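You operate a simulated robot arm through the tools that you are given. There is no shell and no other tool. Be economical: measure what you need, move in short steps, check, and stop when the job is done.

You are at the controls of a simulated robot arm. One attempt, no reset.

TASK
Take the oblong red sweet from the wall end of the wrapping bench and leave it on top of the green block with white pad there. Then put the blue cup with hanging eye in the deep cream tray. Then take the green paper cup on the top of the packing table and put it away on the middle shelf with the blue edge. Do these in the order given. Set down upright: green paper cup.
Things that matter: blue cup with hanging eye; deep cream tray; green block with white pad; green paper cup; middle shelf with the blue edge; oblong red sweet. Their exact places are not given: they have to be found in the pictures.

It is judged by the outcome, as a careful person would: the job done as asked, and still so three seconds after it is handed in. It fails if anything else is knocked over, pushed out of place, dropped, spilled or broken.

THE ROBOT
A 7-joint arm with a two-finger parallel gripper on a trunk, on a base that drives. Base frame: it is fixed to the floor where the robot stands at the start and does not move with it; the origin is under the middle of the robot, x ahead of it, y to its left, z up; the surface under the hand at the start is at about z = 900. Units: mm, degrees, N and s.
With the tool pointing down near the work surface it reaches from about 160 to 720 mm from the robot's upright axis, wherever it stands. Its first joint turns from -166.0 to 166.0 degrees. Places, roughly: blue cup with hanging eye [-3000, -7500, 1000]; deep cream tray [500, -5000, 1000]; green block with white pad (11x7x4 cm) [500, 0, 900]; green paper cup [500, -7750, 1000]; middle shelf with the blue edge (65x26 cm) [-3180, -20, 840]; oblong red sweet (5x4x3 cm) [500, -100, 900]. Payload 1.57 kg.
Tool frame: the origin (TCP) lies between the finger pads and is the grasp point; the fingertips stand 30 mm ahead of it; z points along the fingers, y is the line along which they close. Largest opening 110 mm; finger width 24, thickness 12; the body of the gripper, 48 by 112 mm, starts 78 mm behind the TCP.
Orientation is told as [roll, pitch, yaw] about the base's x, y, z axes, in that order, counted from this pose: with the fingers straight down and closing along the base's y, the tool's x points along the base's -x, its y along +y and its z along -z.

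THE INTERFACE
- The arm moves only by the tool jog_arm. Its argument "targets" is a list of rows, each a list of 7 numbers: the shift along the tool's x, y, z in units of 500 mm (1.0 is 500 mm), then the turn, a rotation vector about the tool's x, y, z in units of 60 degrees (1.0 is 60 degrees), then the opening, from 0 (shut) to 1 (fully open). In form: [[x, y, z, ax, ay, az, claw], ...]. A call has 1 to 20 rows; each row is the pose to reach, as a shift and turn from the pose commanded when the call began, along the tool's axes at that moment. A call with a number of a shift or a turn outside -1 to 1 is refused whole. Rows are played at 5 a second. More than 50 mm and 8.6 degrees between two rows, or a gripper value outside its range, and nothing of the call is played. A pose out of reach is approached as far as the arm can. The call stops where the force on the tool passes 40 N (or 10 N more than at its start, if that is more) or the arm is blocked; 0.2 s more then pass. The fingers move at their own pace (about 45 mm/s each) and stop on an object; they squeeze with about 43 N. The grip force told is the motor's: it shows also when the fingers shut on nothing. Time passes only in rows, and 0.2 s behind the last, so rows that repeat a pose let the fingers close. It gives the time, the measured TCP pose, the force on the tool (base axes), the opening and the grip force at its end, in the units of the frame above (readings bear some noise), with the torque about the TCP (base axes, N m) and any sound that the robot's microphone picked up.
- Cameras (640 x 400 px; columns grow to the right, rows downward): "scene" is now at [16, 127.4, 1505.2]; the picture's right is [-0.34, -0.94, 0.00], its down [-0.59, 0.21, -0.78] and it looks along [0.73, -0.26, -0.63] (base axes); focal length 275 px, centre (320, 200). "wrist" rides on the gripper at [70, 16, -141] in the tool frame; the picture's right is [-0.23, 0.97, 0.00], its down [-0.86, -0.20, -0.48] and it looks along [-0.47, -0.11, 0.88] (tool axes); focal length 222 px, centre (320, 200).
- camera(camera): a new picture of that camera. It takes no simulated time.
- raise_lower(by): slides the trunk up (or, below 0, down) by that many mm; the arm and the scene camera ride with it, the base frame stays. It gives what a move gives, with no picture.
- drive_base(legs): drives the robot by 1 to 6 legs, each [ahead, turn to the left] in mm and degrees, along the robot's own axes; the way and the turn of a leg run together, so that a leg with both is an arc; at most 1500 mm and 180 degrees a leg. The arm and the cameras ride along, it lands a little off, and it stops where it bumps. It gives what a move gives.
- head_to(pan, tilt): turns the head with the scene camera to pan (to the left, within 155 degrees either way) and tilt (down, from -29 to 69), counted from straight ahead of the robot. It gives what a move gives.
- pixel_to_xyz(camera, pixels): for up to 12 pixels [column, row] of the newest picture of that camera ("zoom" is the newest enlarged one), the place [x, y, z] in the base frame of the surface seen there, good to about 2 mm, but the place of the scene camera against the robot may be out by one fixed shift of up to 12 mm in any direction. It takes no simulated time.
- enlarge(camera, box): a new picture of the part [left, top, right, bottom] of that camera's present view, enlarged. It takes no simulated time.
- close_job(): hands the job in; it is judged then, once.

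Work in short steps. Measure before you move; look again where a grasp or a placing could have gone wrong, and mend it. You have 110 turns and 78 pictures in all, those below and enlarged ones among them. Open the gripper and draw the arm clear of the work before you hand the job in, unless the task says otherwise; then end with one line.

The tools are called after "Call:" by a JSON object that holds its "api" and its "payload". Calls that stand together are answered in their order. jog_arm: Moves the arm, as the interface text tells. Its arguments: {"type":"object","properties":{"targets":{"type":"array","items":{"type":"array","items":{"type":"number"}}}},"required":["targets"]} The other tools are called the same way: raise_lower (by) slides the trunk up or down; drive_base (legs) drives the base; head_to (pan, tilt) turns the head that bears the scene camera; camera (camera) takes a picture; pixel_to_xyz (camera, pixels) gives the place of the surface under pixels of a picture; enlarge (camera, box) takes an enlarged picture of a part of a camera's view; close_job () hands the job in.

At the start:

```text
clock: 0.0
tcp_pos: [385.4, -44.4, 1203.2]
orientation: [0.1, 0.0, 0.1]
ft_force: [-0.6, -0.2, 0.3]
wrist_torque: [0.03, 0.0, -0.01]
width: 110.0
gripper_force: 0.0
trunk travel left (down, up): [-425.0, 165.0]
robot x, y, heading: [0.5, 0.9, 0.1]
head pan, tilt: [-19.7, 38.8]
```

scene: 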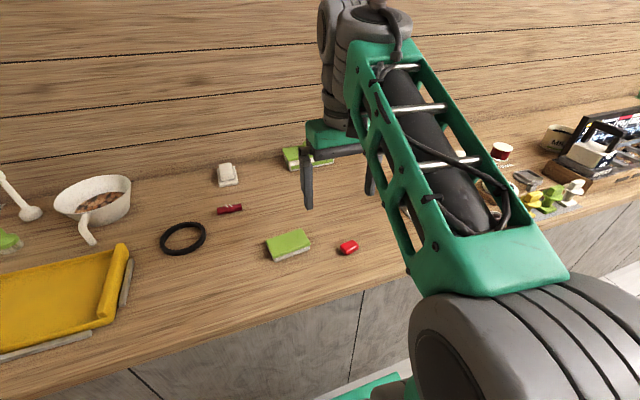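
wrist: 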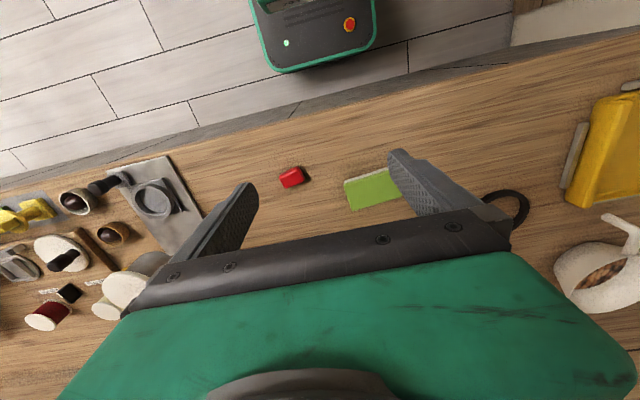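

The scene shows a red piece near (348,247), a green-topped block at (288,244), and another green block at (297,158). I'll enlarge this part to tell them apart.

Call:
{"api": "enlarge", "payload": {"camera": "scene", "box": [200, 130, 400, 270]}}

Call:
{"api": "pixel_to_xyz", "payload": {"camera": "scene", "pixels": [[348, 246], [288, 242], [230, 209], [295, 158], [268, 240], [308, 250], [290, 257], [300, 270]]}}

Call:
{"api": "pixel_to_xyz", "payload": {"camera": "wrist", "pixels": [[291, 176], [281, 178], [303, 176], [286, 187], [372, 188], [346, 183], [352, 209], [385, 172]]}}

```text
2.86 times, centred on (300, 200) of scene
```

zoom: 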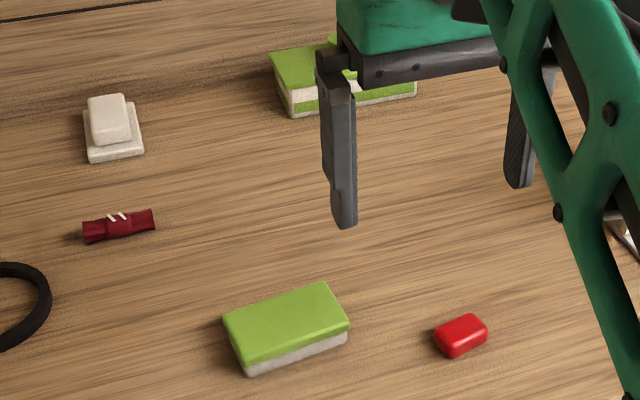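

```text
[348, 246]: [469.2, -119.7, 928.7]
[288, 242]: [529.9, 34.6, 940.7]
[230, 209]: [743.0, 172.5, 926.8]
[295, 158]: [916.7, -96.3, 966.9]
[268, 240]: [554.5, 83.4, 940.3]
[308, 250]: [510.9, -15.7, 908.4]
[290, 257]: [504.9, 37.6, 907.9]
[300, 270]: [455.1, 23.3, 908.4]
```

```text
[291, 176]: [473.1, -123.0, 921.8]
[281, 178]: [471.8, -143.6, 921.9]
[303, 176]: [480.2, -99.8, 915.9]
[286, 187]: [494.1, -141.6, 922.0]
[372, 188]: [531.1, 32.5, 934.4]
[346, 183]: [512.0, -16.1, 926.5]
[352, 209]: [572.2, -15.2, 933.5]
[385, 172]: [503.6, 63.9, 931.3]
```

The red piece at (348,247) is about 5 cm and the front green block has a white underside, so both match. I'll enlarge the wrist view to get the sweet's orientation.

Call:
{"api": "enlarge", "payload": {"camera": "wrist", "box": [260, 140, 420, 240]}}

```text
4.00 times, centred on (340, 190) of wrist
```

zoom: 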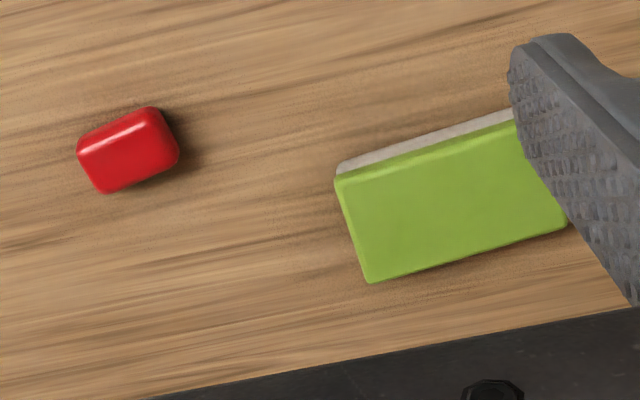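

I'll measure the sweet's corners, the block's corners and the bench in this enlarged picture.

Call:
{"api": "pixel_to_xyz", "payload": {"camera": "zoom", "pixels": [[84, 154], [104, 190], [175, 158], [158, 122], [130, 155], [110, 138], [345, 180], [370, 276], [560, 220], [450, 200], [260, 150], [200, 250]]}}

```text
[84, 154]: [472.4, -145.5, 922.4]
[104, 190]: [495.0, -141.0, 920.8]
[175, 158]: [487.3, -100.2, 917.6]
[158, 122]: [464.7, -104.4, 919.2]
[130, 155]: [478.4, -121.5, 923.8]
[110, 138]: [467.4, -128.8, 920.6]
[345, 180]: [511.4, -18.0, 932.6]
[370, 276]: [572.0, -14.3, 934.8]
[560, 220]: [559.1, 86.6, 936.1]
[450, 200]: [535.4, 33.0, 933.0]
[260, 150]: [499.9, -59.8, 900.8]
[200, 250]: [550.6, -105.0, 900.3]
```

The sweet's centre is about (478,-122), its top is at 923 and its long axis is turned about +10° from y. The block's top centre is about (535,34), z 935. I'll hover above the sweet with the fingers closing along its long axis.

Call:
{"api": "jog_arm", "payload": {"targets": [[-0.031, -0.026, 0.068, 0, 0, -0.028, 1], [-0.062, -0.052, 0.136, 0, 0, -0.056, 1], [-0.093, -0.078, 0.204, 0, 0, -0.084, 1], [-0.124, -0.104, 0.272, 0, 0, -0.112, 1], [-0.155, -0.13, 0.34, 0, 0, -0.14, 1], [-0.185, -0.155, 0.406, 0, 0, -0.167, 1], [-0.185, -0.155, 0.406, 0, 0, -0.167, 1]]}}

Call:
{"api": "camera", "payload": {"camera": "wrist"}}

```text
clock: 1.6
tcp_pos: [476.7, -121.8, 1000.2]
orientation: [0.1, 0.0, 10.0]
ft_force: [-0.6, -0.4, 0.0]
wrist_torque: [0.02, 0.0, 0.0]
width: 110.0
gripper_force: 0.0
trunk travel left (down, up): [-425.0, 165.0]
robot x, y, heading: [3.6, -0.8, -0.1]
head pan, tilt: [-19.7, 38.8]
```

```text
73 pictures are left
```

wrist: 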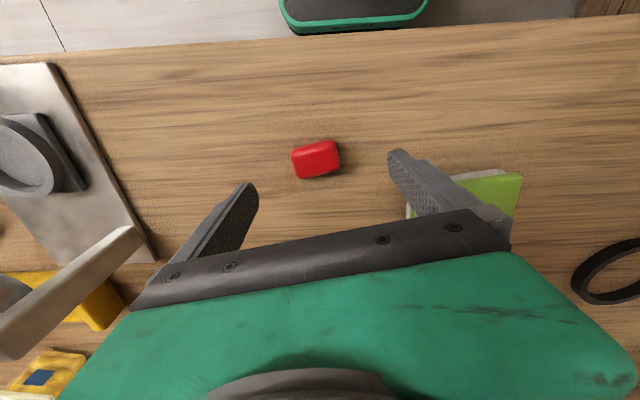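

The hover looks right. I'll measure the sweet at (315,160) and the metal piece on the left, near the left finger.

Call:
{"api": "pixel_to_xyz", "payload": {"camera": "wrist", "pixels": [[316, 158], [293, 157], [301, 177], [339, 165], [333, 143], [150, 258], [120, 240], [60, 80], [410, 210]]}}

```text
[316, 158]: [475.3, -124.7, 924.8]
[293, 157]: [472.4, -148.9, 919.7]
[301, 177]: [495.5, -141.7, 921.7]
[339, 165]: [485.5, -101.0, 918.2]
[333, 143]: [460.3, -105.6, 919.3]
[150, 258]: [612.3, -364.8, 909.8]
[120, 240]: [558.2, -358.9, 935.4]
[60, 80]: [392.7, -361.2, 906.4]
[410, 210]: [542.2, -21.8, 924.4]
```

Centre is about (478,-124). I'll descend 66 mm and close.

Call:
{"api": "jog_arm", "payload": {"targets": [[-0.003, -0.004, 0.066, 0, 0, 0, 1], [-0.003, -0.004, 0.11, 0, 0, 0, 1], [-0.003, -0.004, 0.132, 0, 0, 0, 1], [-0.003, -0.004, 0.132, 0, 0, 0, 0.3], [-0.003, -0.004, 0.132, 0, 0, 0, 0.3], [-0.003, -0.004, 0.132, 0, 0, 0, 0.3], [-0.003, -0.004, 0.132, 0, 0, 0, 0.3], [-0.003, -0.004, 0.132, 0, 0, 0, 0.3], [-0.003, -0.004, 0.132, 0, 0, 0, 0.3]]}}

```text
clock: 3.6
tcp_pos: [478.2, -122.7, 934.8]
orientation: [0.0, 0.1, 10.0]
ft_force: [0.2, 0.1, -1.1]
wrist_torque: [-0.05, -0.01, -0.06]
width: 48.6
gripper_force: 35.7
trunk travel left (down, up): [-425.0, 165.0]
robot x, y, heading: [0.5, 0.0, 0.0]
head pan, tilt: [-19.7, 38.8]
```

Gripped at 48.6 mm. I'll lift it and carry it over the block's centre.

Call:
{"api": "jog_arm", "payload": {"targets": [[0, 0, -0.08, 0, 0, 0, 0.3], [0, 0, -0.16, 0, 0, 0, 0.3], [-0.033, 0.058, -0.16, 0, 0, 0, 0.3], [-0.067, 0.116, -0.16, 0, 0, 0, 0.3], [-0.1, 0.174, -0.16, 0, 0, 0, 0.3], [-0.134, 0.232, -0.16, 0, 0, 0, 0.3], [-0.167, 0.29, -0.16, 0, 0, 0, 0.3], [-0.167, 0.29, -0.16, 0, 0, 0, 0.3]]}}

Call:
{"api": "camera", "payload": {"camera": "wrist"}}

```text
clock: 5.4
tcp_pos: [533.9, 35.8, 1015.4]
orientation: [0.1, 0.0, 10.0]
ft_force: [0.6, 0.9, 0.2]
wrist_torque: [-0.04, 0.01, -0.02]
width: 48.8
gripper_force: 43.3
trunk travel left (down, up): [-425.0, 165.0]
robot x, y, heading: [-4.8, -2.2, -0.2]
head pan, tilt: [-19.7, 38.8]
```

```text
72 pictures are left
```

wrist: 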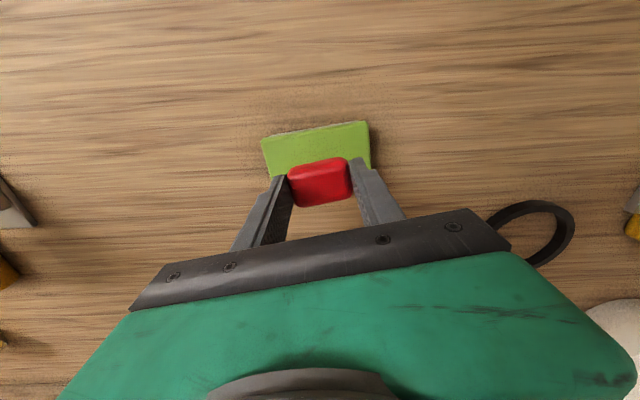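

The sweet is held over the block. I'll measure the block's visible edges to check the centring.

Call:
{"api": "pixel_to_xyz", "payload": {"camera": "wrist", "pixels": [[265, 142], [365, 127], [371, 160], [315, 150], [320, 184]]}}

```text
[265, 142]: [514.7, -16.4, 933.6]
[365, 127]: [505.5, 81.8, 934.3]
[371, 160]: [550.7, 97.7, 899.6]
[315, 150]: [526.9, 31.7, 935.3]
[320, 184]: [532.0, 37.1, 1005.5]
```

Block centre is about (536,34) and the TCP is at (534,36). I'll lower it to TCP z≈970, release, and rise.

Call:
{"api": "jog_arm", "payload": {"targets": [[-0.004, 0, 0.06, 0, 0, 0, 0.3], [-0.004, 0, 0.088, 0, 0, 0, 0.3], [-0.004, 0, 0.0905, 0, 0, 0, 0.3], [-0.004, 0, 0.0905, 0, 0, 0, 0.3]]}}

```text
clock: 6.4
tcp_pos: [538.1, 33.8, 969.0]
orientation: [0.0, 0.0, 10.0]
ft_force: [-0.4, 0.5, 0.0]
wrist_torque: [0.02, 0.0, 0.02]
width: 48.6
gripper_force: 42.7
trunk travel left (down, up): [-425.0, 165.0]
robot x, y, heading: [-0.5, 3.6, 0.2]
head pan, tilt: [-19.7, 38.8]
```

No contact force yet, so I'll creep down 2 mm and then release.

Call:
{"api": "jog_arm", "payload": {"targets": [[0, 0, 0.002, 0, 0, 0, 0.3], [0, 0, 0.004, 0, 0, 0, 0.3], [0, 0, 0.004, 0, 0, 0, 0.3]]}}

```text
clock: 7.2
tcp_pos: [538.9, 34.0, 968.2]
orientation: [0.1, -0.1, 10.0]
ft_force: [-1.3, -0.6, 9.4]
wrist_torque: [-0.01, 0.11, -0.01]
width: 48.5
gripper_force: 43.1
trunk travel left (down, up): [-425.0, 165.0]
robot x, y, heading: [-1.7, -0.3, -0.2]
head pan, tilt: [-19.7, 38.8]
```

Contact at 9 N. I'll open gently, then rise.

Call:
{"api": "jog_arm", "payload": {"targets": [[0, 0, 0.002, 0, 0, 0, 0.5], [0, 0, 0.002, 0, 0, 0, 0.65], [0, 0, 0.002, 0, 0, 0, 0.75], [0, 0, 0.002, 0, 0, 0, 0.75], [0, 0, -0.06, 0, 0, 0, 0.75], [0, 0, -0.14, 0, 0, 0, 0.75], [0, 0, -0.22, 0, 0, 0, 0.75], [0, 0, -0.3, 0, 0, 0, 0.75], [0, 0, -0.38, 0, 0, 0, 0.75], [0, 0, -0.38, 0, 0, 0, 0.75]]}}

Call:
{"api": "camera", "payload": {"camera": "wrist"}}

Call:
{"api": "head_to", "payload": {"pan": -90, "tilt": 15}}

Call:
{"api": "camera", "payload": {"camera": "scene"}}

```text
clock: 9.4
tcp_pos: [537.8, 34.8, 1157.7]
orientation: [0.2, 0.0, 10.1]
ft_force: [0.4, 0.0, 0.8]
wrist_torque: [0.0, -0.01, 0.01]
width: 82.6
gripper_force: 0.1
trunk travel left (down, up): [-425.0, 165.0]
robot x, y, heading: [3.7, -3.0, 0.1]
head pan, tilt: [-19.7, 38.8]
```

```text
71 pictures are left
```

wrist: 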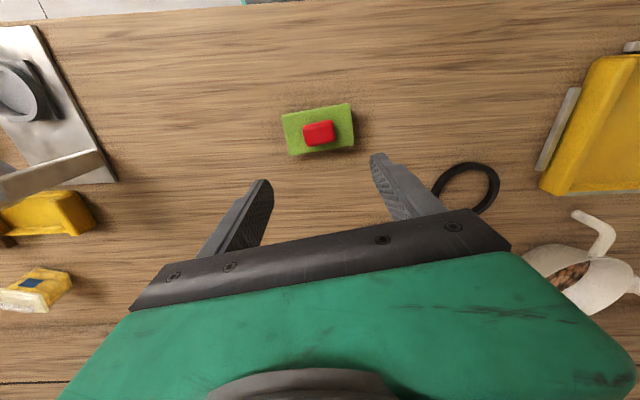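

```text
clock: 10.8
tcp_pos: [538.2, 35.2, 1157.0]
orientation: [0.1, -0.1, 9.9]
ft_force: [0.2, 0.0, -0.1]
wrist_torque: [0.0, 0.0, 0.0]
width: 82.3
gripper_force: 0.0
trunk travel left (down, up): [-425.0, 165.0]
robot x, y, heading: [0.9, -1.1, -0.1]
head pan, tilt: [-90.0, 15.0]
```

```text
70 pictures are left
```

scene: 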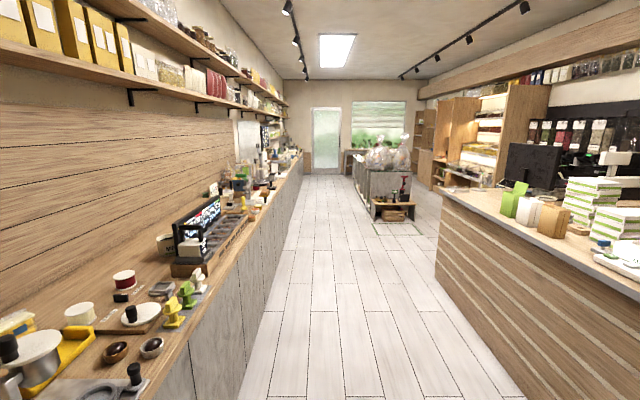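

The sweet sits on the block (318,133). Now I'll measure the aisle ahead: the bench edges, the island at (390,190), the counter on the right and the far end.

Call:
{"api": "pixel_to_xyz", "payload": {"camera": "scene", "pixels": [[243, 390], [275, 260], [302, 180], [440, 190], [520, 300], [376, 220], [372, 180], [300, 155], [325, 165], [400, 215], [470, 395], [490, 200]]}}

Call:
{"api": "enlarge", "payload": {"camera": "scene", "box": [220, 90, 460, 240]}}

```text
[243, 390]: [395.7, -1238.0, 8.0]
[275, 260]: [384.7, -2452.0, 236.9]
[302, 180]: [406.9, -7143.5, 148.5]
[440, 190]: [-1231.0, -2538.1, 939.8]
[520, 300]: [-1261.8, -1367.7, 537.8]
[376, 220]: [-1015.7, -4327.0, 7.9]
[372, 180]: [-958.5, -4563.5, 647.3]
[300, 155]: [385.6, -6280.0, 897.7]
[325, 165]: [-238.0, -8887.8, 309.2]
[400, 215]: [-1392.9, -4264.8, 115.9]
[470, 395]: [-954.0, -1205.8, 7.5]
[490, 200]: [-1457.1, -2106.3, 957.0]
```

```text
2.67 times, centred on (340, 165) of scene
```

zoom: 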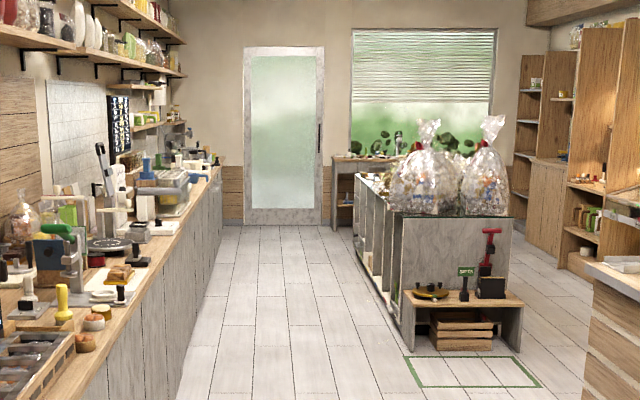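

The aisle is clear between the bench front (x≈390) and the counter or island (x≈-960). I'll retract the arm first, then turn right and drive down the aisle.

Call:
{"api": "jog_arm", "payload": {"targets": [[0.076, 0, -0.036, 0, 0, 0.033, 0.75], [0.153, 0, -0.072, 0, 0, 0.067, 0.75], [0.229, 0, -0.108, 0, 0, 0.1, 0.75], [0.306, 0, -0.144, 0, 0, 0.133, 0.75], [0.382, 0, -0.18, 0, 0, 0.167, 0.75], [0.382, 0, -0.18, 0, 0, 0.167, 0.75]]}}

Call:
{"api": "drive_base", "payload": {"legs": [[0, -95], [1500, 0], [1500, 0]]}}

Call:
{"api": "head_to", "payload": {"pan": 30, "tilt": 20}}

Call:
{"api": "camera", "payload": {"camera": "scene"}}

```text
clock: 12.2
tcp_pos: [348.7, -1.3, 1247.7]
orientation: [0.1, 0.0, 0.0]
ft_force: [0.2, 0.4, 0.0]
wrist_torque: [-0.02, -0.05, 0.04]
width: 82.4
gripper_force: 0.1
trunk travel left (down, up): [-425.0, 165.0]
robot x, y, heading: [-0.5, 1.6, 0.2]
head pan, tilt: [-90.0, 15.0]
```

```text
clock: 30.7
tcp_pos: [-342.5, -3323.5, 1248.6]
orientation: [0.1, 0.0, -96.4]
ft_force: [0.1, -1.1, 0.1]
wrist_torque: [0.02, -0.01, 0.01]
width: 82.5
gripper_force: 0.1
trunk travel left (down, up): [-425.0, 165.0]
robot x, y, heading: [-301.7, -2975.0, -96.2]
head pan, tilt: [-90.0, 15.0]
```

```text
clock: 32.7
tcp_pos: [-342.3, -3323.5, 1249.0]
orientation: [0.2, 0.0, -96.3]
ft_force: [-0.4, 0.4, 1.0]
wrist_torque: [0.0, -0.01, -0.01]
width: 82.6
gripper_force: 0.0
trunk travel left (down, up): [-425.0, 165.0]
robot x, y, heading: [-301.9, -2976.0, -96.2]
head pan, tilt: [30.0, 20.0]
```

```text
68 pictures are left
```

scene: 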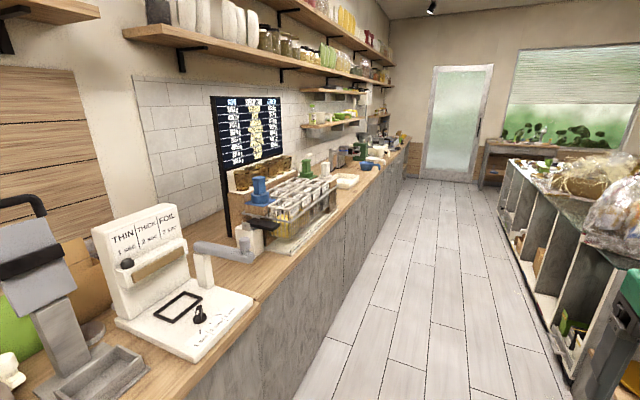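

I can see a white tray-like item at (347,180) and blue things on the bench near (365,165). I'll enlarge that area.

Call:
{"api": "enlarge", "payload": {"camera": "scene", "box": [220, 120, 420, 245]}}

Call:
{"api": "pixel_to_xyz", "payload": {"camera": "scene", "pixels": [[346, 182], [370, 165], [290, 230], [355, 260], [555, 350], [515, 210], [490, 145], [400, 210]]}}

```text
3.20 times, centred on (320, 182) of scene
```

zoom: 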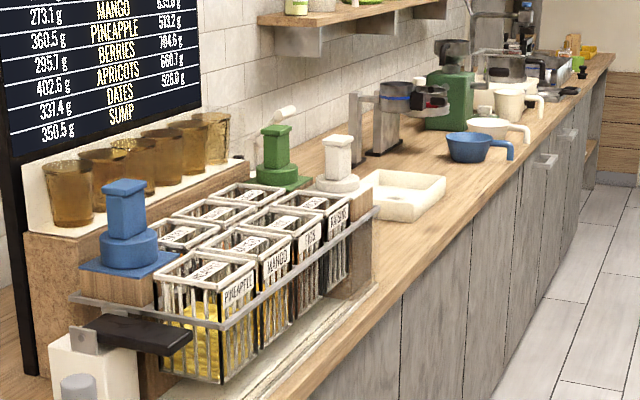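

```text
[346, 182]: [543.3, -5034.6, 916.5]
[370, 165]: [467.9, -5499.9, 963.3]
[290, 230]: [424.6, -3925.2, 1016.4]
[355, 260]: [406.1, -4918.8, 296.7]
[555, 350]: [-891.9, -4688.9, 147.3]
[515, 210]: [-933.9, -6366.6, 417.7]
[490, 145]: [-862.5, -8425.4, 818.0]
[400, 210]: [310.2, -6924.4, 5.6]
```

The deep cream tray is at about (543,-5035). The blue scoop beside it isn't at the cup's stated place, so it's probably not the one I want. I'll drive on down the aisle to look at the far end.

Call:
{"api": "drive_base", "payload": {"legs": [[0, 6], [1500, 0], [1500, 0], [800, 0]]}}

Call:
{"api": "head_to", "payload": {"pan": -85, "tilt": 18}}

Call:
{"api": "camera", "payload": {"camera": "scene"}}

Call:
{"api": "head_to", "payload": {"pan": 35, "tilt": 25}}

Call:
{"api": "camera", "payload": {"camera": "scene"}}

```text
clock: 51.4
tcp_pos: [-276.6, -7083.2, 1248.4]
orientation: [0.1, 0.0, -88.6]
ft_force: [0.1, -0.6, 0.0]
wrist_torque: [-0.03, 0.0, 0.0]
width: 82.6
gripper_force: 0.1
trunk travel left (down, up): [-425.0, 165.0]
robot x, y, heading: [-281.7, -6731.8, -88.7]
head pan, tilt: [30.0, 20.0]
```

```text
clock: 53.3
tcp_pos: [-275.7, -7081.7, 1248.1]
orientation: [0.0, 0.0, -88.5]
ft_force: [0.3, -0.2, -0.6]
wrist_torque: [0.0, 0.0, 0.03]
width: 82.4
gripper_force: 0.0
trunk travel left (down, up): [-425.0, 165.0]
robot x, y, heading: [-281.4, -6728.5, -88.5]
head pan, tilt: [-85.0, 18.0]
```

```text
66 pictures are left
```

scene: 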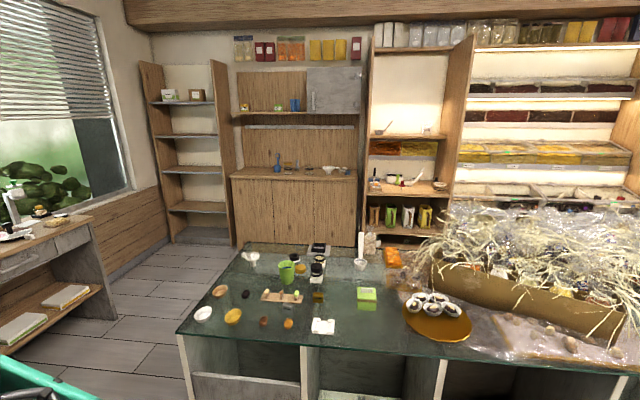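

```text
clock: 55.3
tcp_pos: [-275.8, -7083.0, 1248.6]
orientation: [0.1, 0.0, -88.5]
ft_force: [-0.5, 0.2, 0.4]
wrist_torque: [-0.01, 0.0, -0.02]
width: 82.7
gripper_force: 0.1
trunk travel left (down, up): [-425.0, 165.0]
robot x, y, heading: [-285.7, -6732.0, -88.6]
head pan, tilt: [35.0, 25.0]
```

```text
65 pictures are left
```

scene: 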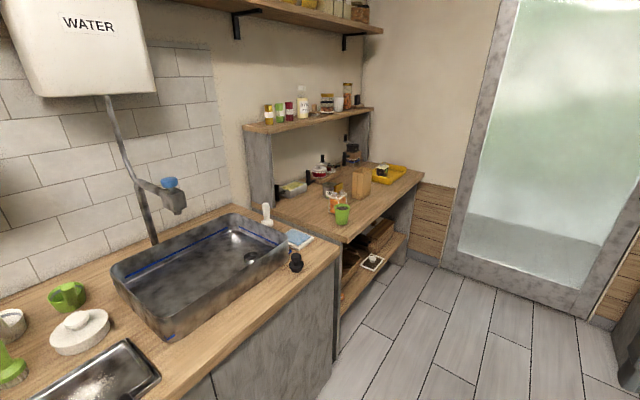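

The far table at (342,214) holds a green cup. Across the room, at x≈-3000, a cabinet holds blue things at (295,104) and (277,160). I'll measure both and look back to enlarge the cabinet.

Call:
{"api": "pixel_to_xyz", "payload": {"camera": "scene", "pixels": [[342, 214], [343, 240], [415, 265], [430, 175], [330, 340], [320, 200], [298, 262], [363, 240]]}}

Call:
{"api": "enlarge", "payload": {"camera": "scene", "box": [270, 130, 430, 270]}}

Call:
{"api": "head_to", "payload": {"pan": -80, "tilt": 25}}

Call:
{"api": "enlarge", "payload": {"camera": "scene", "box": [180, 20, 420, 170]}}

```text
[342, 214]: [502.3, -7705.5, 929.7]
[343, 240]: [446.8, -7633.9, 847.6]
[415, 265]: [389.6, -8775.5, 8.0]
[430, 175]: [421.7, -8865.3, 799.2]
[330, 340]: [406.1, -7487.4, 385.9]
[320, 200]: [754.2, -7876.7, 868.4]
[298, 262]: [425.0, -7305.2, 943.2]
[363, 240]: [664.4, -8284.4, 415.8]
```

```text
2.86 times, centred on (350, 200) of scene
```

zoom: 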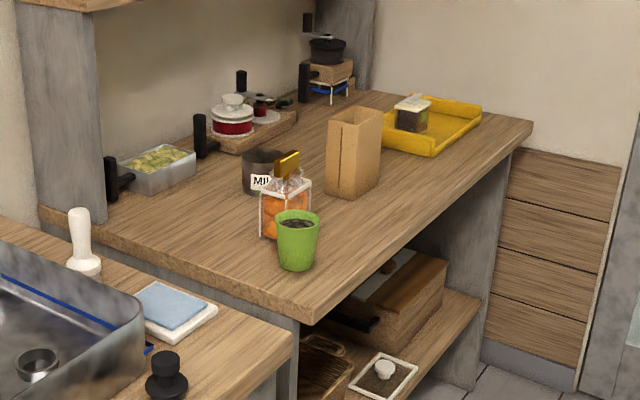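

```text
clock: 57.2
tcp_pos: [-276.1, -7082.2, 1248.3]
orientation: [0.1, 0.1, -88.6]
ft_force: [0.2, -0.7, -0.1]
wrist_torque: [-0.02, -0.02, 0.0]
width: 82.4
gripper_force: 0.0
trunk travel left (down, up): [-425.0, 165.0]
robot x, y, heading: [-283.3, -6729.4, -88.6]
head pan, tilt: [-80.0, 25.0]
```

```text
2.67 times, centred on (300, 95) of scene
```

zoom: 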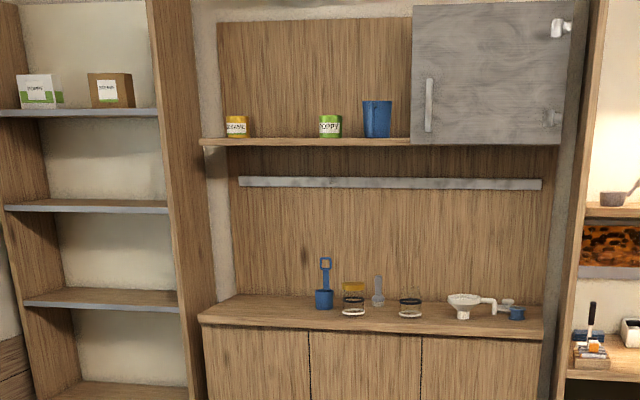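

The blue measuring cup with the upright stem and eye at zoom (323,285) matches. I'll measure it and the surroundings.

Call:
{"api": "pixel_to_xyz", "payload": {"camera": "zoom", "pixels": [[323, 299], [325, 263], [353, 300], [377, 120], [516, 313], [378, 293], [300, 320], [260, 315], [230, 345], [440, 145], [390, 182]]}}

Call:
{"api": "camera", "payload": {"camera": "scene"}}

```text
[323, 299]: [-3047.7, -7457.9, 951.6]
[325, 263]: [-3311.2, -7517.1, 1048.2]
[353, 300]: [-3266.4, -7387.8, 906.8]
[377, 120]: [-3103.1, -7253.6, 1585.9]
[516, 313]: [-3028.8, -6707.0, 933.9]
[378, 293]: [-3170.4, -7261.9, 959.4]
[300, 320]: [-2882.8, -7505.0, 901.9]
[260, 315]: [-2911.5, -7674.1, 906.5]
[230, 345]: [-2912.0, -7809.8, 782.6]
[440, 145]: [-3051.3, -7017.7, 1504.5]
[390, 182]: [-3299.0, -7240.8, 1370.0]
```

```text
62 pictures are left
```

scene: 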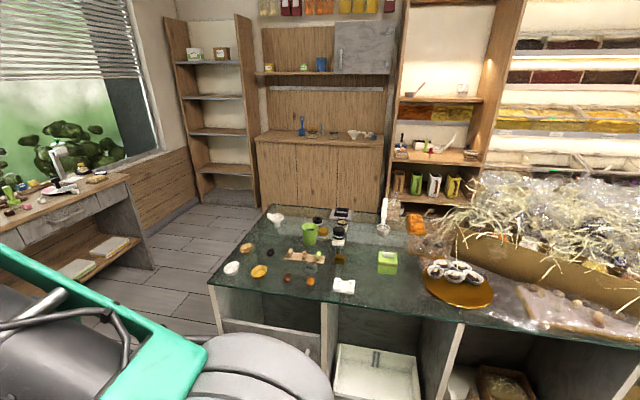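

The cup is at about (-3048,-7458), on a surface near z 905, and the cabinet front is at x≈-2880. I'll measure the passage between the island corner and the window table.

Call:
{"api": "pixel_to_xyz", "payload": {"camera": "scene", "pixels": [[212, 285], [262, 210], [130, 180], [150, 265], [208, 320], [185, 240], [240, 225], [235, 205], [60, 200], [215, 255]]}}

```text
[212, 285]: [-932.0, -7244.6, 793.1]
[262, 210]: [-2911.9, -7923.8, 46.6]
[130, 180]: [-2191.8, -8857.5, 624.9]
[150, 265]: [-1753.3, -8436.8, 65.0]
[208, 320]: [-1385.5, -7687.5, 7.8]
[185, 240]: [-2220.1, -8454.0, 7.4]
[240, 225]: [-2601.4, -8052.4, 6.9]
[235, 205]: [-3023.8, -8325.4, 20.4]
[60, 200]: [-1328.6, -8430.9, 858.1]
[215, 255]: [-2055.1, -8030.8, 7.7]
```

The passage between the island (y≥-7245) and the window table (y≤-8430) is centred near y=-7840. I'll drive there and turn right.

Call:
{"api": "drive_base", "payload": {"legs": [[1090, 0], [0, -91.5], [1400, 0]]}}

Call:
{"api": "head_to", "payload": {"pan": 0, "tilt": 25}}

Call:
{"api": "camera", "payload": {"camera": "scene"}}

```text
clock: 73.2
tcp_pos: [-1979.9, -7797.2, 1248.6]
orientation: [0.1, 0.0, 179.6]
ft_force: [-0.3, -0.1, 0.7]
wrist_torque: [-0.01, 0.0, -0.01]
width: 82.5
gripper_force: 0.0
trunk travel left (down, up): [-425.0, 165.0]
robot x, y, heading: [-1630.6, -7803.4, 179.7]
head pan, tilt: [-80.0, 25.0]
```

```text
clock: 74.7
tcp_pos: [-1979.0, -7796.4, 1247.7]
orientation: [0.2, 0.0, 179.7]
ft_force: [0.8, 0.3, 0.6]
wrist_torque: [0.02, 0.01, 0.02]
width: 82.5
gripper_force: 0.0
trunk travel left (down, up): [-425.0, 165.0]
robot x, y, heading: [-1631.7, -7800.4, 179.4]
head pan, tilt: [0.0, 25.0]
```

```text
61 pictures are left
```

scene: 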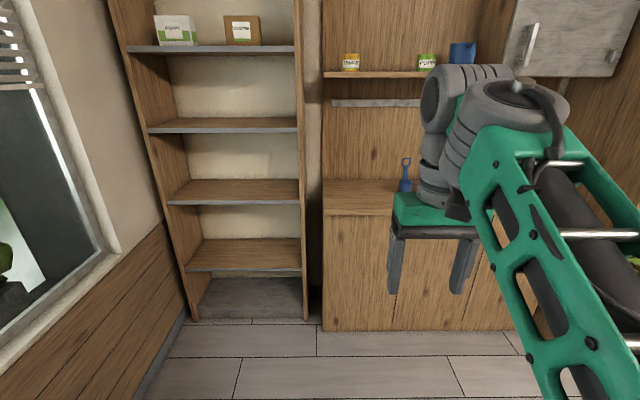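

The cup is at (405,175), next to the wall hutch. I'll drive 700 mm ahead, go 340 mm to the right, then face the cabinet again.

Call:
{"api": "drive_base", "payload": {"legs": [[700, 0], [0, -89.5], [340, 0], [0, 90]]}}

Call:
{"api": "head_to", "payload": {"pan": 5, "tilt": 30}}

Call:
{"api": "camera", "payload": {"camera": "scene"}}

Call:
{"api": "camera", "payload": {"camera": "wrist"}}

```text
clock: 88.1
tcp_pos: [-2674.8, -7441.0, 1248.6]
orientation: [0.0, 0.0, 178.0]
ft_force: [-0.6, -1.2, -0.5]
wrist_torque: [-0.02, 0.04, -0.01]
width: 82.2
gripper_force: 0.0
trunk travel left (down, up): [-425.0, 165.0]
robot x, y, heading: [-2327.7, -7452.0, 177.9]
head pan, tilt: [0.0, 25.0]
```

```text
clock: 88.7
tcp_pos: [-2675.3, -7439.7, 1248.2]
orientation: [0.0, 0.1, 177.9]
ft_force: [-0.7, -0.2, 0.3]
wrist_torque: [-0.02, -0.04, 0.0]
width: 82.4
gripper_force: 0.0
trunk travel left (down, up): [-425.0, 165.0]
robot x, y, heading: [-2325.1, -7451.7, 177.9]
head pan, tilt: [5.0, 30.0]
```

```text
60 pictures are left
```

scene: 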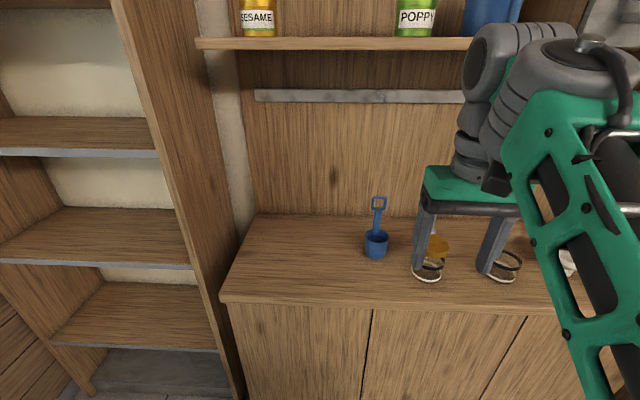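

```text
59 pictures are left
```

wrist: 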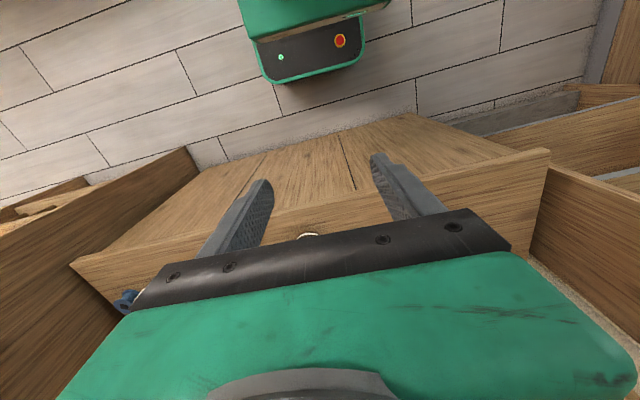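

Call:
{"api": "enlarge", "payload": {"camera": "scene", "box": [330, 180, 430, 280]}}

Call:
{"api": "pixel_to_xyz", "payload": {"camera": "zoom", "pixels": [[290, 100]]}}

Call:
{"api": "pixel_to_xyz", "payload": {"camera": "scene", "pixels": [[376, 246], [376, 236], [375, 258], [378, 215], [374, 200], [383, 202], [430, 262], [420, 278], [350, 260], [225, 295], [230, 100], [340, 42]]}}

```text
4.00 times, centred on (380, 230) of scene
```

zoom: 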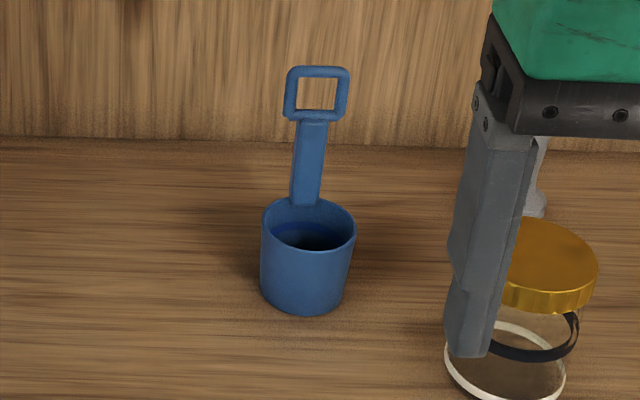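

```text
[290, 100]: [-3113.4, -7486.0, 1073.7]
```

```text
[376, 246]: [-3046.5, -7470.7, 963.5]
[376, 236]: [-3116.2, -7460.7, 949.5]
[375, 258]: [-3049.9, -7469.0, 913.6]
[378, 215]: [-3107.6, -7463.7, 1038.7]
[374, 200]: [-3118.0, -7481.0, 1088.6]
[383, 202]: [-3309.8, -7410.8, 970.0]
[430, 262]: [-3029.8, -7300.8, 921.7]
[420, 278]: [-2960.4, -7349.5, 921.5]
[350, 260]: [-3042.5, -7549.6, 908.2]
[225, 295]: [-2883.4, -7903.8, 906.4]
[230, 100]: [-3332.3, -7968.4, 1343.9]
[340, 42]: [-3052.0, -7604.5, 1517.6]
```

The cup stands at about (-3081,-7468) with its stem at the back and the eye up to z≈1090. I plan to grip the eye from above, closing along y. I'll measure the eye's sides and the height of my own wrist, because of the shelf board above at z≈1510.

Call:
{"api": "enlarge", "payload": {"camera": "scene", "box": [330, 180, 430, 280]}}

Call:
{"api": "pixel_to_xyz", "payload": {"camera": "zoom", "pixels": [[291, 90], [343, 90], [317, 72], [312, 116], [308, 160], [304, 195], [270, 240], [350, 240], [308, 300], [280, 300], [340, 300], [310, 222]]}}

Call:
{"api": "pixel_to_xyz", "payload": {"camera": "scene", "pixels": [[480, 40], [520, 26], [575, 40], [600, 60], [455, 180], [630, 120], [445, 42], [600, 20]]}}

```text
4.00 times, centred on (380, 230) of scene
```

zoom: 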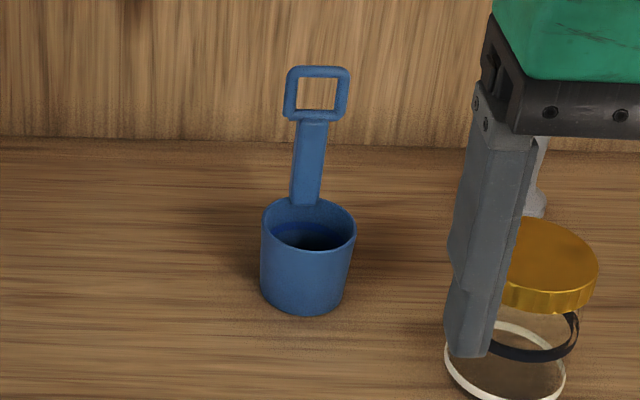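

```text
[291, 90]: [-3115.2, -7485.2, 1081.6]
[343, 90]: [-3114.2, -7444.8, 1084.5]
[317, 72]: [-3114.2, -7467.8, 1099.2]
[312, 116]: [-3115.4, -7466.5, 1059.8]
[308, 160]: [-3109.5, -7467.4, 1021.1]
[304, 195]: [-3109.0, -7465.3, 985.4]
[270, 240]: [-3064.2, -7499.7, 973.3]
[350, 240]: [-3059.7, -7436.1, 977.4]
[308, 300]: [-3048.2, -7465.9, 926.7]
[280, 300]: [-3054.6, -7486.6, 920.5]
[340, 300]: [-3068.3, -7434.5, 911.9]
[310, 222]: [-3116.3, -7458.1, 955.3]
```

```text
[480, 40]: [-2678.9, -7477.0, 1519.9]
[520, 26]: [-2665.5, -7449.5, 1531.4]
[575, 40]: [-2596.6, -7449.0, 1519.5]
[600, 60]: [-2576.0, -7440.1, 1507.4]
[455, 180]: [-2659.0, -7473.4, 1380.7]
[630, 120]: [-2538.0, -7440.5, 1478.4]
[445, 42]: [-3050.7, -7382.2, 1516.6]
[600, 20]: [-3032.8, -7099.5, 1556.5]
```

My wrist top is about 283 mm above the TCP, so the board is cleared. The eye spans y≈-7489..-7441, with x≈-3117 and its top at about 1093 after the camera's z shift. I'll drive 180 mm closer.

Call:
{"api": "drive_base", "payload": {"legs": [[180, 0]]}}

Call:
{"api": "camera", "payload": {"camera": "wrist"}}

Call:
{"api": "camera", "payload": {"camera": "scene"}}

```text
clock: 90.2
tcp_pos: [-2856.8, -7434.1, 1247.1]
orientation: [0.1, 0.0, 178.0]
ft_force: [0.3, 0.6, 0.5]
wrist_torque: [-0.02, -0.02, 0.02]
width: 82.4
gripper_force: 0.0
trunk travel left (down, up): [-425.0, 165.0]
robot x, y, heading: [-2510.1, -7447.3, 178.1]
head pan, tilt: [5.0, 30.0]
```

```text
56 pictures are left
```

wrist: 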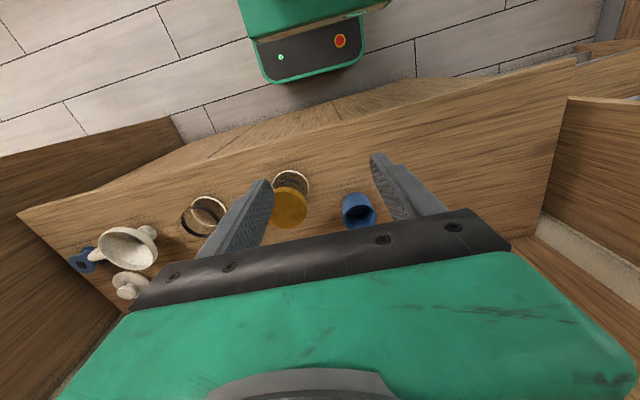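

```text
55 pictures are left
```

scene: 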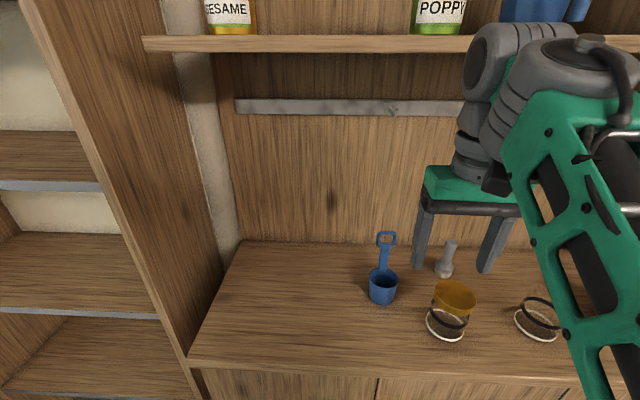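

I'll measure the cup rim in both pictures to calibrate the scene shift.

Call:
{"api": "pixel_to_xyz", "payload": {"camera": "wrist", "pixels": [[356, 202], [342, 211], [375, 214], [355, 193], [290, 205], [290, 192], [400, 240]]}}

Call:
{"api": "pixel_to_xyz", "payload": {"camera": "scene", "pixels": [[379, 240], [394, 240], [386, 233], [385, 246], [383, 260], [382, 290], [370, 278], [396, 278], [455, 292], [330, 300], [445, 255]]}}

```text
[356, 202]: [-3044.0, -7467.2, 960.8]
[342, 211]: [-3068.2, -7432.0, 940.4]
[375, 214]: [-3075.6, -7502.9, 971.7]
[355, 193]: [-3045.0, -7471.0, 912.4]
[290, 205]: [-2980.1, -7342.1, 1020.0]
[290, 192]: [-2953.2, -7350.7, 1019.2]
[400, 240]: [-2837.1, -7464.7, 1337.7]
```

```text
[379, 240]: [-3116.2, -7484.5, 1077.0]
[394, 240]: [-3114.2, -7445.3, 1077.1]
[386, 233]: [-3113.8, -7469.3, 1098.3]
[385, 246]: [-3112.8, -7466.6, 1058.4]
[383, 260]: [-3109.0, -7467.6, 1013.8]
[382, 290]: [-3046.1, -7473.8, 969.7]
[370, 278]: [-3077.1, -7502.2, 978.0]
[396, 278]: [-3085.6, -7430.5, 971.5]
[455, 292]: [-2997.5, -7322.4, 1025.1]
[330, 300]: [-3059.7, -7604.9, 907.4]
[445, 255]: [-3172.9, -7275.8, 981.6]
```

The views agree: the eye centre is about (-3117,-7467). I'll move above it at TCP z≈1170.

Call:
{"api": "jog_arm", "payload": {"targets": [[-0.074, 0.012, 0.022, 0, 0, 0, 0.8], [-0.148, 0.024, 0.044, 0, 0, 0, 0.8], [-0.222, 0.036, 0.066, 0, 0, 0, 0.8], [-0.296, 0.048, 0.088, 0, 0, 0, 0.8], [-0.37, 0.06, 0.11, 0, 0, 0, 0.8], [-0.444, 0.072, 0.132, 0, 0, 0, 0.8], [-0.517, 0.084, 0.154, 0, 0, 0, 0.8], [-0.517, 0.084, 0.154, 0, 0, 0, 0.8]]}}

Call:
{"api": "camera", "payload": {"camera": "scene"}}

Call:
{"api": "camera", "payload": {"camera": "wrist"}}

```text
clock: 92.0
tcp_pos: [-3117.5, -7466.6, 1172.6]
orientation: [0.1, 0.0, 177.9]
ft_force: [0.2, 0.5, -0.5]
wrist_torque: [-0.02, -0.04, -0.01]
width: 88.0
gripper_force: 0.2
trunk travel left (down, up): [-425.0, 165.0]
robot x, y, heading: [-2509.1, -7446.0, 178.0]
head pan, tilt: [5.0, 30.0]
```

```text
54 pictures are left
```

scene: 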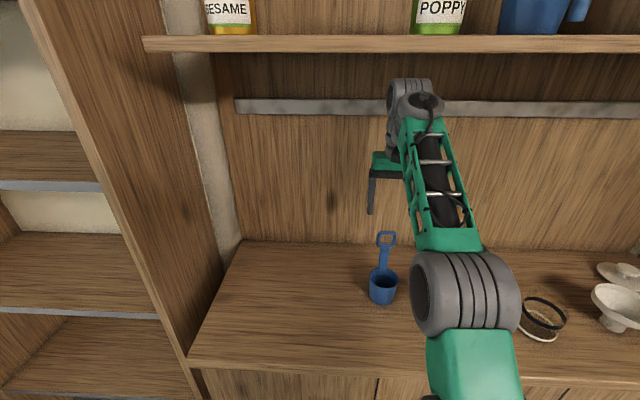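

```text
53 pictures are left
```

wrist: 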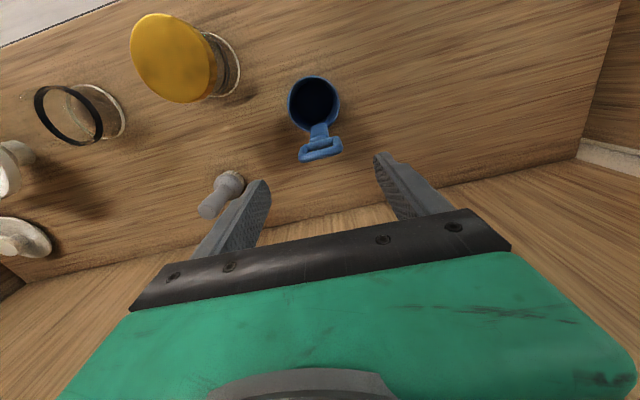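

The wrist view shows the eye clearly at (320,150). I'll measure it there.

Call:
{"api": "pixel_to_xyz", "payload": {"camera": "wrist", "pixels": [[302, 154], [338, 147], [320, 150], [318, 144], [322, 157], [225, 200], [238, 178]]}}

```text
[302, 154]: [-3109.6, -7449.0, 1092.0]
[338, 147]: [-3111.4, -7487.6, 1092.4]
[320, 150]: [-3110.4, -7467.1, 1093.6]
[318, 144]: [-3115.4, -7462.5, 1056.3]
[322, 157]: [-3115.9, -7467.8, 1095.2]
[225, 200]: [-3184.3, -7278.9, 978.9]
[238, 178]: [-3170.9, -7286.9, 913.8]
```

Eye centre is about (-3113,-7468), top at 1094. I'll descend to TCP z≈1083 and close.

Call:
{"api": "jog_arm", "payload": {"targets": [[0.008, 0.003, 0.06, 0, 0, 0, 0.8], [0.008, 0.003, 0.12, 0, 0, 0, 0.8], [0.008, 0.003, 0.16, 0, 0, 0, 0.8], [0.008, 0.003, 0.18, 0, 0, 0, 0.8], [0.008, 0.003, 0.18, 0, 0, 0, 0.3], [0.008, 0.003, 0.18, 0, 0, 0, 0.3], [0.008, 0.003, 0.18, 0, 0, 0, 0.3], [0.008, 0.003, 0.18, 0, 0, 0, 0.3], [0.008, 0.003, 0.18, 0, 0, 0, 0.3], [0.008, 0.003, 0.18, 0, 0, 0, 0.3]]}}

Call:
{"api": "enlarge", "payload": {"camera": "scene", "box": [320, 150, 480, 320]}}

```text
clock: 94.2
tcp_pos: [-3111.6, -7470.0, 1081.6]
orientation: [0.0, 0.1, 178.0]
ft_force: [0.1, 0.3, 0.0]
wrist_torque: [0.01, 0.02, -0.03]
width: 48.9
gripper_force: 42.9
trunk travel left (down, up): [-425.0, 165.0]
robot x, y, heading: [-2509.1, -7447.6, 178.3]
head pan, tilt: [5.0, 30.0]
```

```text
2.35 times, centred on (400, 235) of scene
```

zoom: 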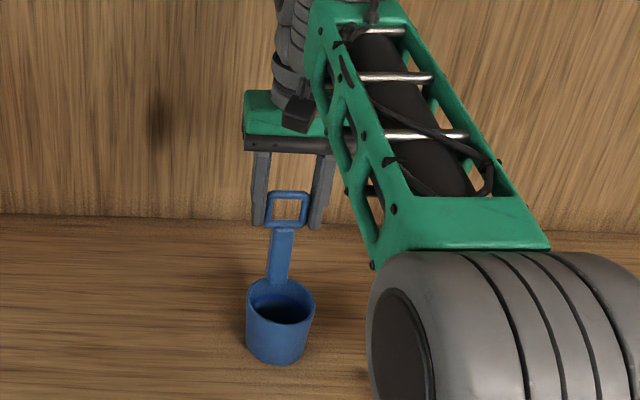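

The eye is gripped at 48.9 mm. I'll lift 90 mm, check, then draw back.

Call:
{"api": "jog_arm", "payload": {"targets": [[0, 0, -0.06, 0, 0, 0, 0.3], [0, 0, -0.12, 0, 0, 0, 0.3], [0, 0, -0.18, 0, 0, 0, 0.3], [0.07, 0, -0.18, 0, 0, 0, 0.3], [0.14, 0, -0.18, 0, 0, 0, 0.3], [0.21, 0, -0.2, 0, 0, 0, 0.3], [0.28, 0, -0.24, 0, 0, 0, 0.3], [0.35, 0, -0.28, 0, 0, 0, 0.3], [0.42, 0, -0.32, 0, 0, 0, 0.3], [0.49, 0, -0.34, 0, 0, 0, 0.3], [0.52, 0, -0.34, 0, 0, 0, 0.3], [0.52, 0, -0.34, 0, 0, 0, 0.3]]}}

Call:
{"api": "camera", "payload": {"camera": "scene"}}

```text
clock: 96.8
tcp_pos: [-2850.5, -7477.9, 1252.2]
orientation: [0.0, 0.0, 178.1]
ft_force: [-0.5, 0.3, -0.8]
wrist_torque: [-0.04, 0.04, 0.03]
width: 49.2
gripper_force: 43.4
trunk travel left (down, up): [-425.0, 165.0]
robot x, y, heading: [-2508.6, -7449.3, 178.1]
head pan, tilt: [5.0, 30.0]
```

```text
51 pictures are left
```

scene: 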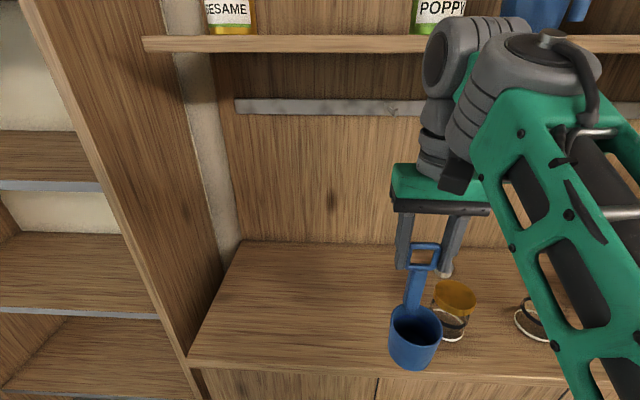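

The cup hangs securely. I'll drive back out the way I came: back up, step to y≈-7810, then head along +x.

Call:
{"api": "drive_base", "payload": {"legs": [[-220, 0], [0, 91.9], [350, 0], [0, 90], [1400, 0]]}}

```text
clock: 114.7
tcp_pos: [-544.9, -7773.7, 1252.6]
orientation: [0.1, -0.1, -1.0]
ft_force: [0.4, 0.4, -1.5]
wrist_torque: [-0.02, -0.01, 0.04]
width: 49.0
gripper_force: 42.8
trunk travel left (down, up): [-425.0, 165.0]
robot x, y, heading: [-889.0, -7807.3, -1.1]
head pan, tilt: [5.0, 30.0]
```

Still gripped. I'll continue into the aisle and up to the tray's y, then face the bench.

Call:
{"api": "drive_base", "payload": {"legs": [[600, 0], [0, 91], [1400, 0], [1370, 0], [0, -90]]}}

Call:
{"api": "head_to", "payload": {"pan": -5, "tilt": 35}}

Call:
{"api": "camera", "payload": {"camera": "scene"}}

```text
clock: 138.8
tcp_pos: [-27.9, -5038.9, 1252.2]
orientation: [0.1, 0.0, 0.4]
ft_force: [-0.3, -0.7, 0.0]
wrist_torque: [-0.01, -0.01, -0.04]
width: 49.0
gripper_force: 43.3
trunk travel left (down, up): [-425.0, 165.0]
robot x, y, heading: [-367.0, -5080.5, 0.5]
head pan, tilt: [5.0, 30.0]
```

```text
clock: 139.5
tcp_pos: [-28.0, -5040.3, 1251.7]
orientation: [0.1, 0.0, 0.3]
ft_force: [0.2, 0.2, -1.2]
wrist_torque: [-0.01, 0.0, 0.0]
width: 49.2
gripper_force: 43.2
trunk travel left (down, up): [-425.0, 165.0]
robot x, y, heading: [-370.1, -5085.8, 0.3]
head pan, tilt: [-5.0, 35.0]
```

```text
50 pictures are left
```

scene: 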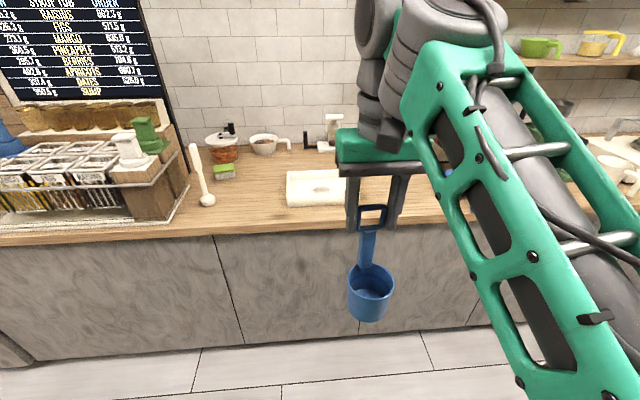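

The tray is at (315,187). I'll measure it.

Call:
{"api": "pixel_to_xyz", "payload": {"camera": "scene", "pixels": [[288, 205], [342, 203], [288, 172], [315, 190], [325, 182], [320, 172], [330, 140], [373, 290], [208, 200], [270, 220], [300, 172], [318, 199]]}}

Call:
{"api": "enlarge", "payload": {"camera": "scene", "box": [180, 90, 400, 240]}}

```text
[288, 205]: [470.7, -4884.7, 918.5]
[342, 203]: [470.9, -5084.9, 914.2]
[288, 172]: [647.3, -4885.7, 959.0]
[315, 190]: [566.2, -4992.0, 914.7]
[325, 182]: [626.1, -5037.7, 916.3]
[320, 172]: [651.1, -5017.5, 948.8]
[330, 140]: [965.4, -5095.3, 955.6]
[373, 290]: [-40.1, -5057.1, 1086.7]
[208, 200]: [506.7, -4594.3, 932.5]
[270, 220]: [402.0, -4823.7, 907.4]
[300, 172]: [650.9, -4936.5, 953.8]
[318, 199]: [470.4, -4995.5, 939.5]
```

```text
2.67 times, centred on (290, 165) of scene
```

zoom: 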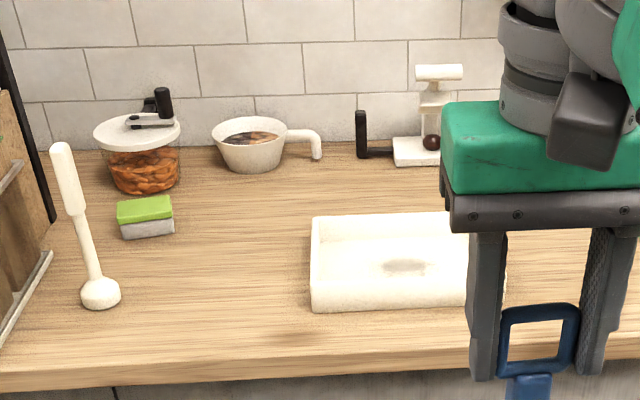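

The tray spans roughly x 470–650 and y -4885 to -5185, with floor z≈908 and rim≈945. I'll drive 400 mm closer.

Call:
{"api": "drive_base", "payload": {"legs": [[400, 0]]}}

Call:
{"api": "camera", "payload": {"camera": "scene"}}

Call:
{"api": "camera", "payload": {"camera": "wrist"}}

```text
clock: 142.0
tcp_pos: [375.0, -5038.1, 1250.9]
orientation: [0.1, 0.0, 0.1]
ft_force: [0.4, 0.5, -1.2]
wrist_torque: [-0.03, -0.05, 0.02]
width: 49.1
gripper_force: 42.7
trunk travel left (down, up): [-425.0, 165.0]
robot x, y, heading: [34.0, -5081.2, -0.1]
head pan, tilt: [-5.0, 35.0]
```

```text
48 pictures are left
```

scene: 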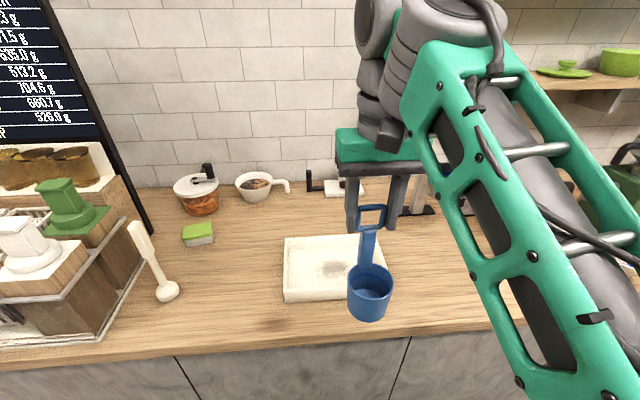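

```text
47 pictures are left
```

wrist: 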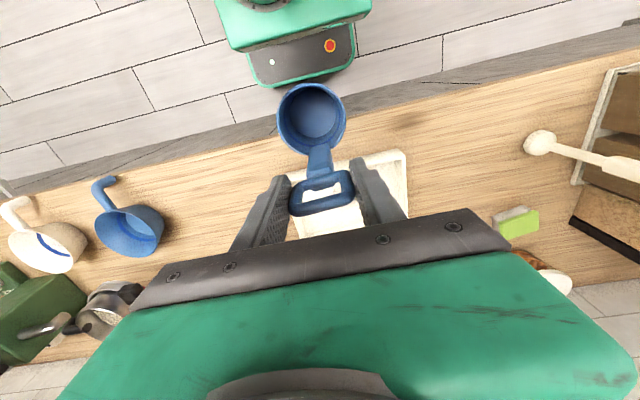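

I'll measure the tray's corners and floor again, and the cup's position, before the move.

Call:
{"api": "pixel_to_xyz", "payload": {"camera": "wrist", "pixels": [[403, 153], [403, 200], [375, 163], [345, 215], [320, 225], [297, 228], [290, 215], [312, 110]]}}

Call:
{"api": "pixel_to_xyz", "payload": {"camera": "scene", "pixels": [[286, 300], [345, 296], [286, 240], [330, 268], [340, 240], [368, 314], [370, 215], [382, 250], [378, 258]]}}

```text
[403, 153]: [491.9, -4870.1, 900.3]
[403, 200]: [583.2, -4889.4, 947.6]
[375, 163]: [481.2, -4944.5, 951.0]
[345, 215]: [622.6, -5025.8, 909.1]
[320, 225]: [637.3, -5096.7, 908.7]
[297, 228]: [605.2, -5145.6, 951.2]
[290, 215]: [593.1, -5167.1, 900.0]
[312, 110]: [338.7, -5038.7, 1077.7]
```

```text
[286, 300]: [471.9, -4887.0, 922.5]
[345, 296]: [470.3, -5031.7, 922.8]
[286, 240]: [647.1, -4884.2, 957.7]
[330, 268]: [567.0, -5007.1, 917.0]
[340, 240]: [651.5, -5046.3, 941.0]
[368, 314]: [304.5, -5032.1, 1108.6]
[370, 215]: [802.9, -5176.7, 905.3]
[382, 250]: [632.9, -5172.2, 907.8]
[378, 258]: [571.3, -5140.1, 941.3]
```

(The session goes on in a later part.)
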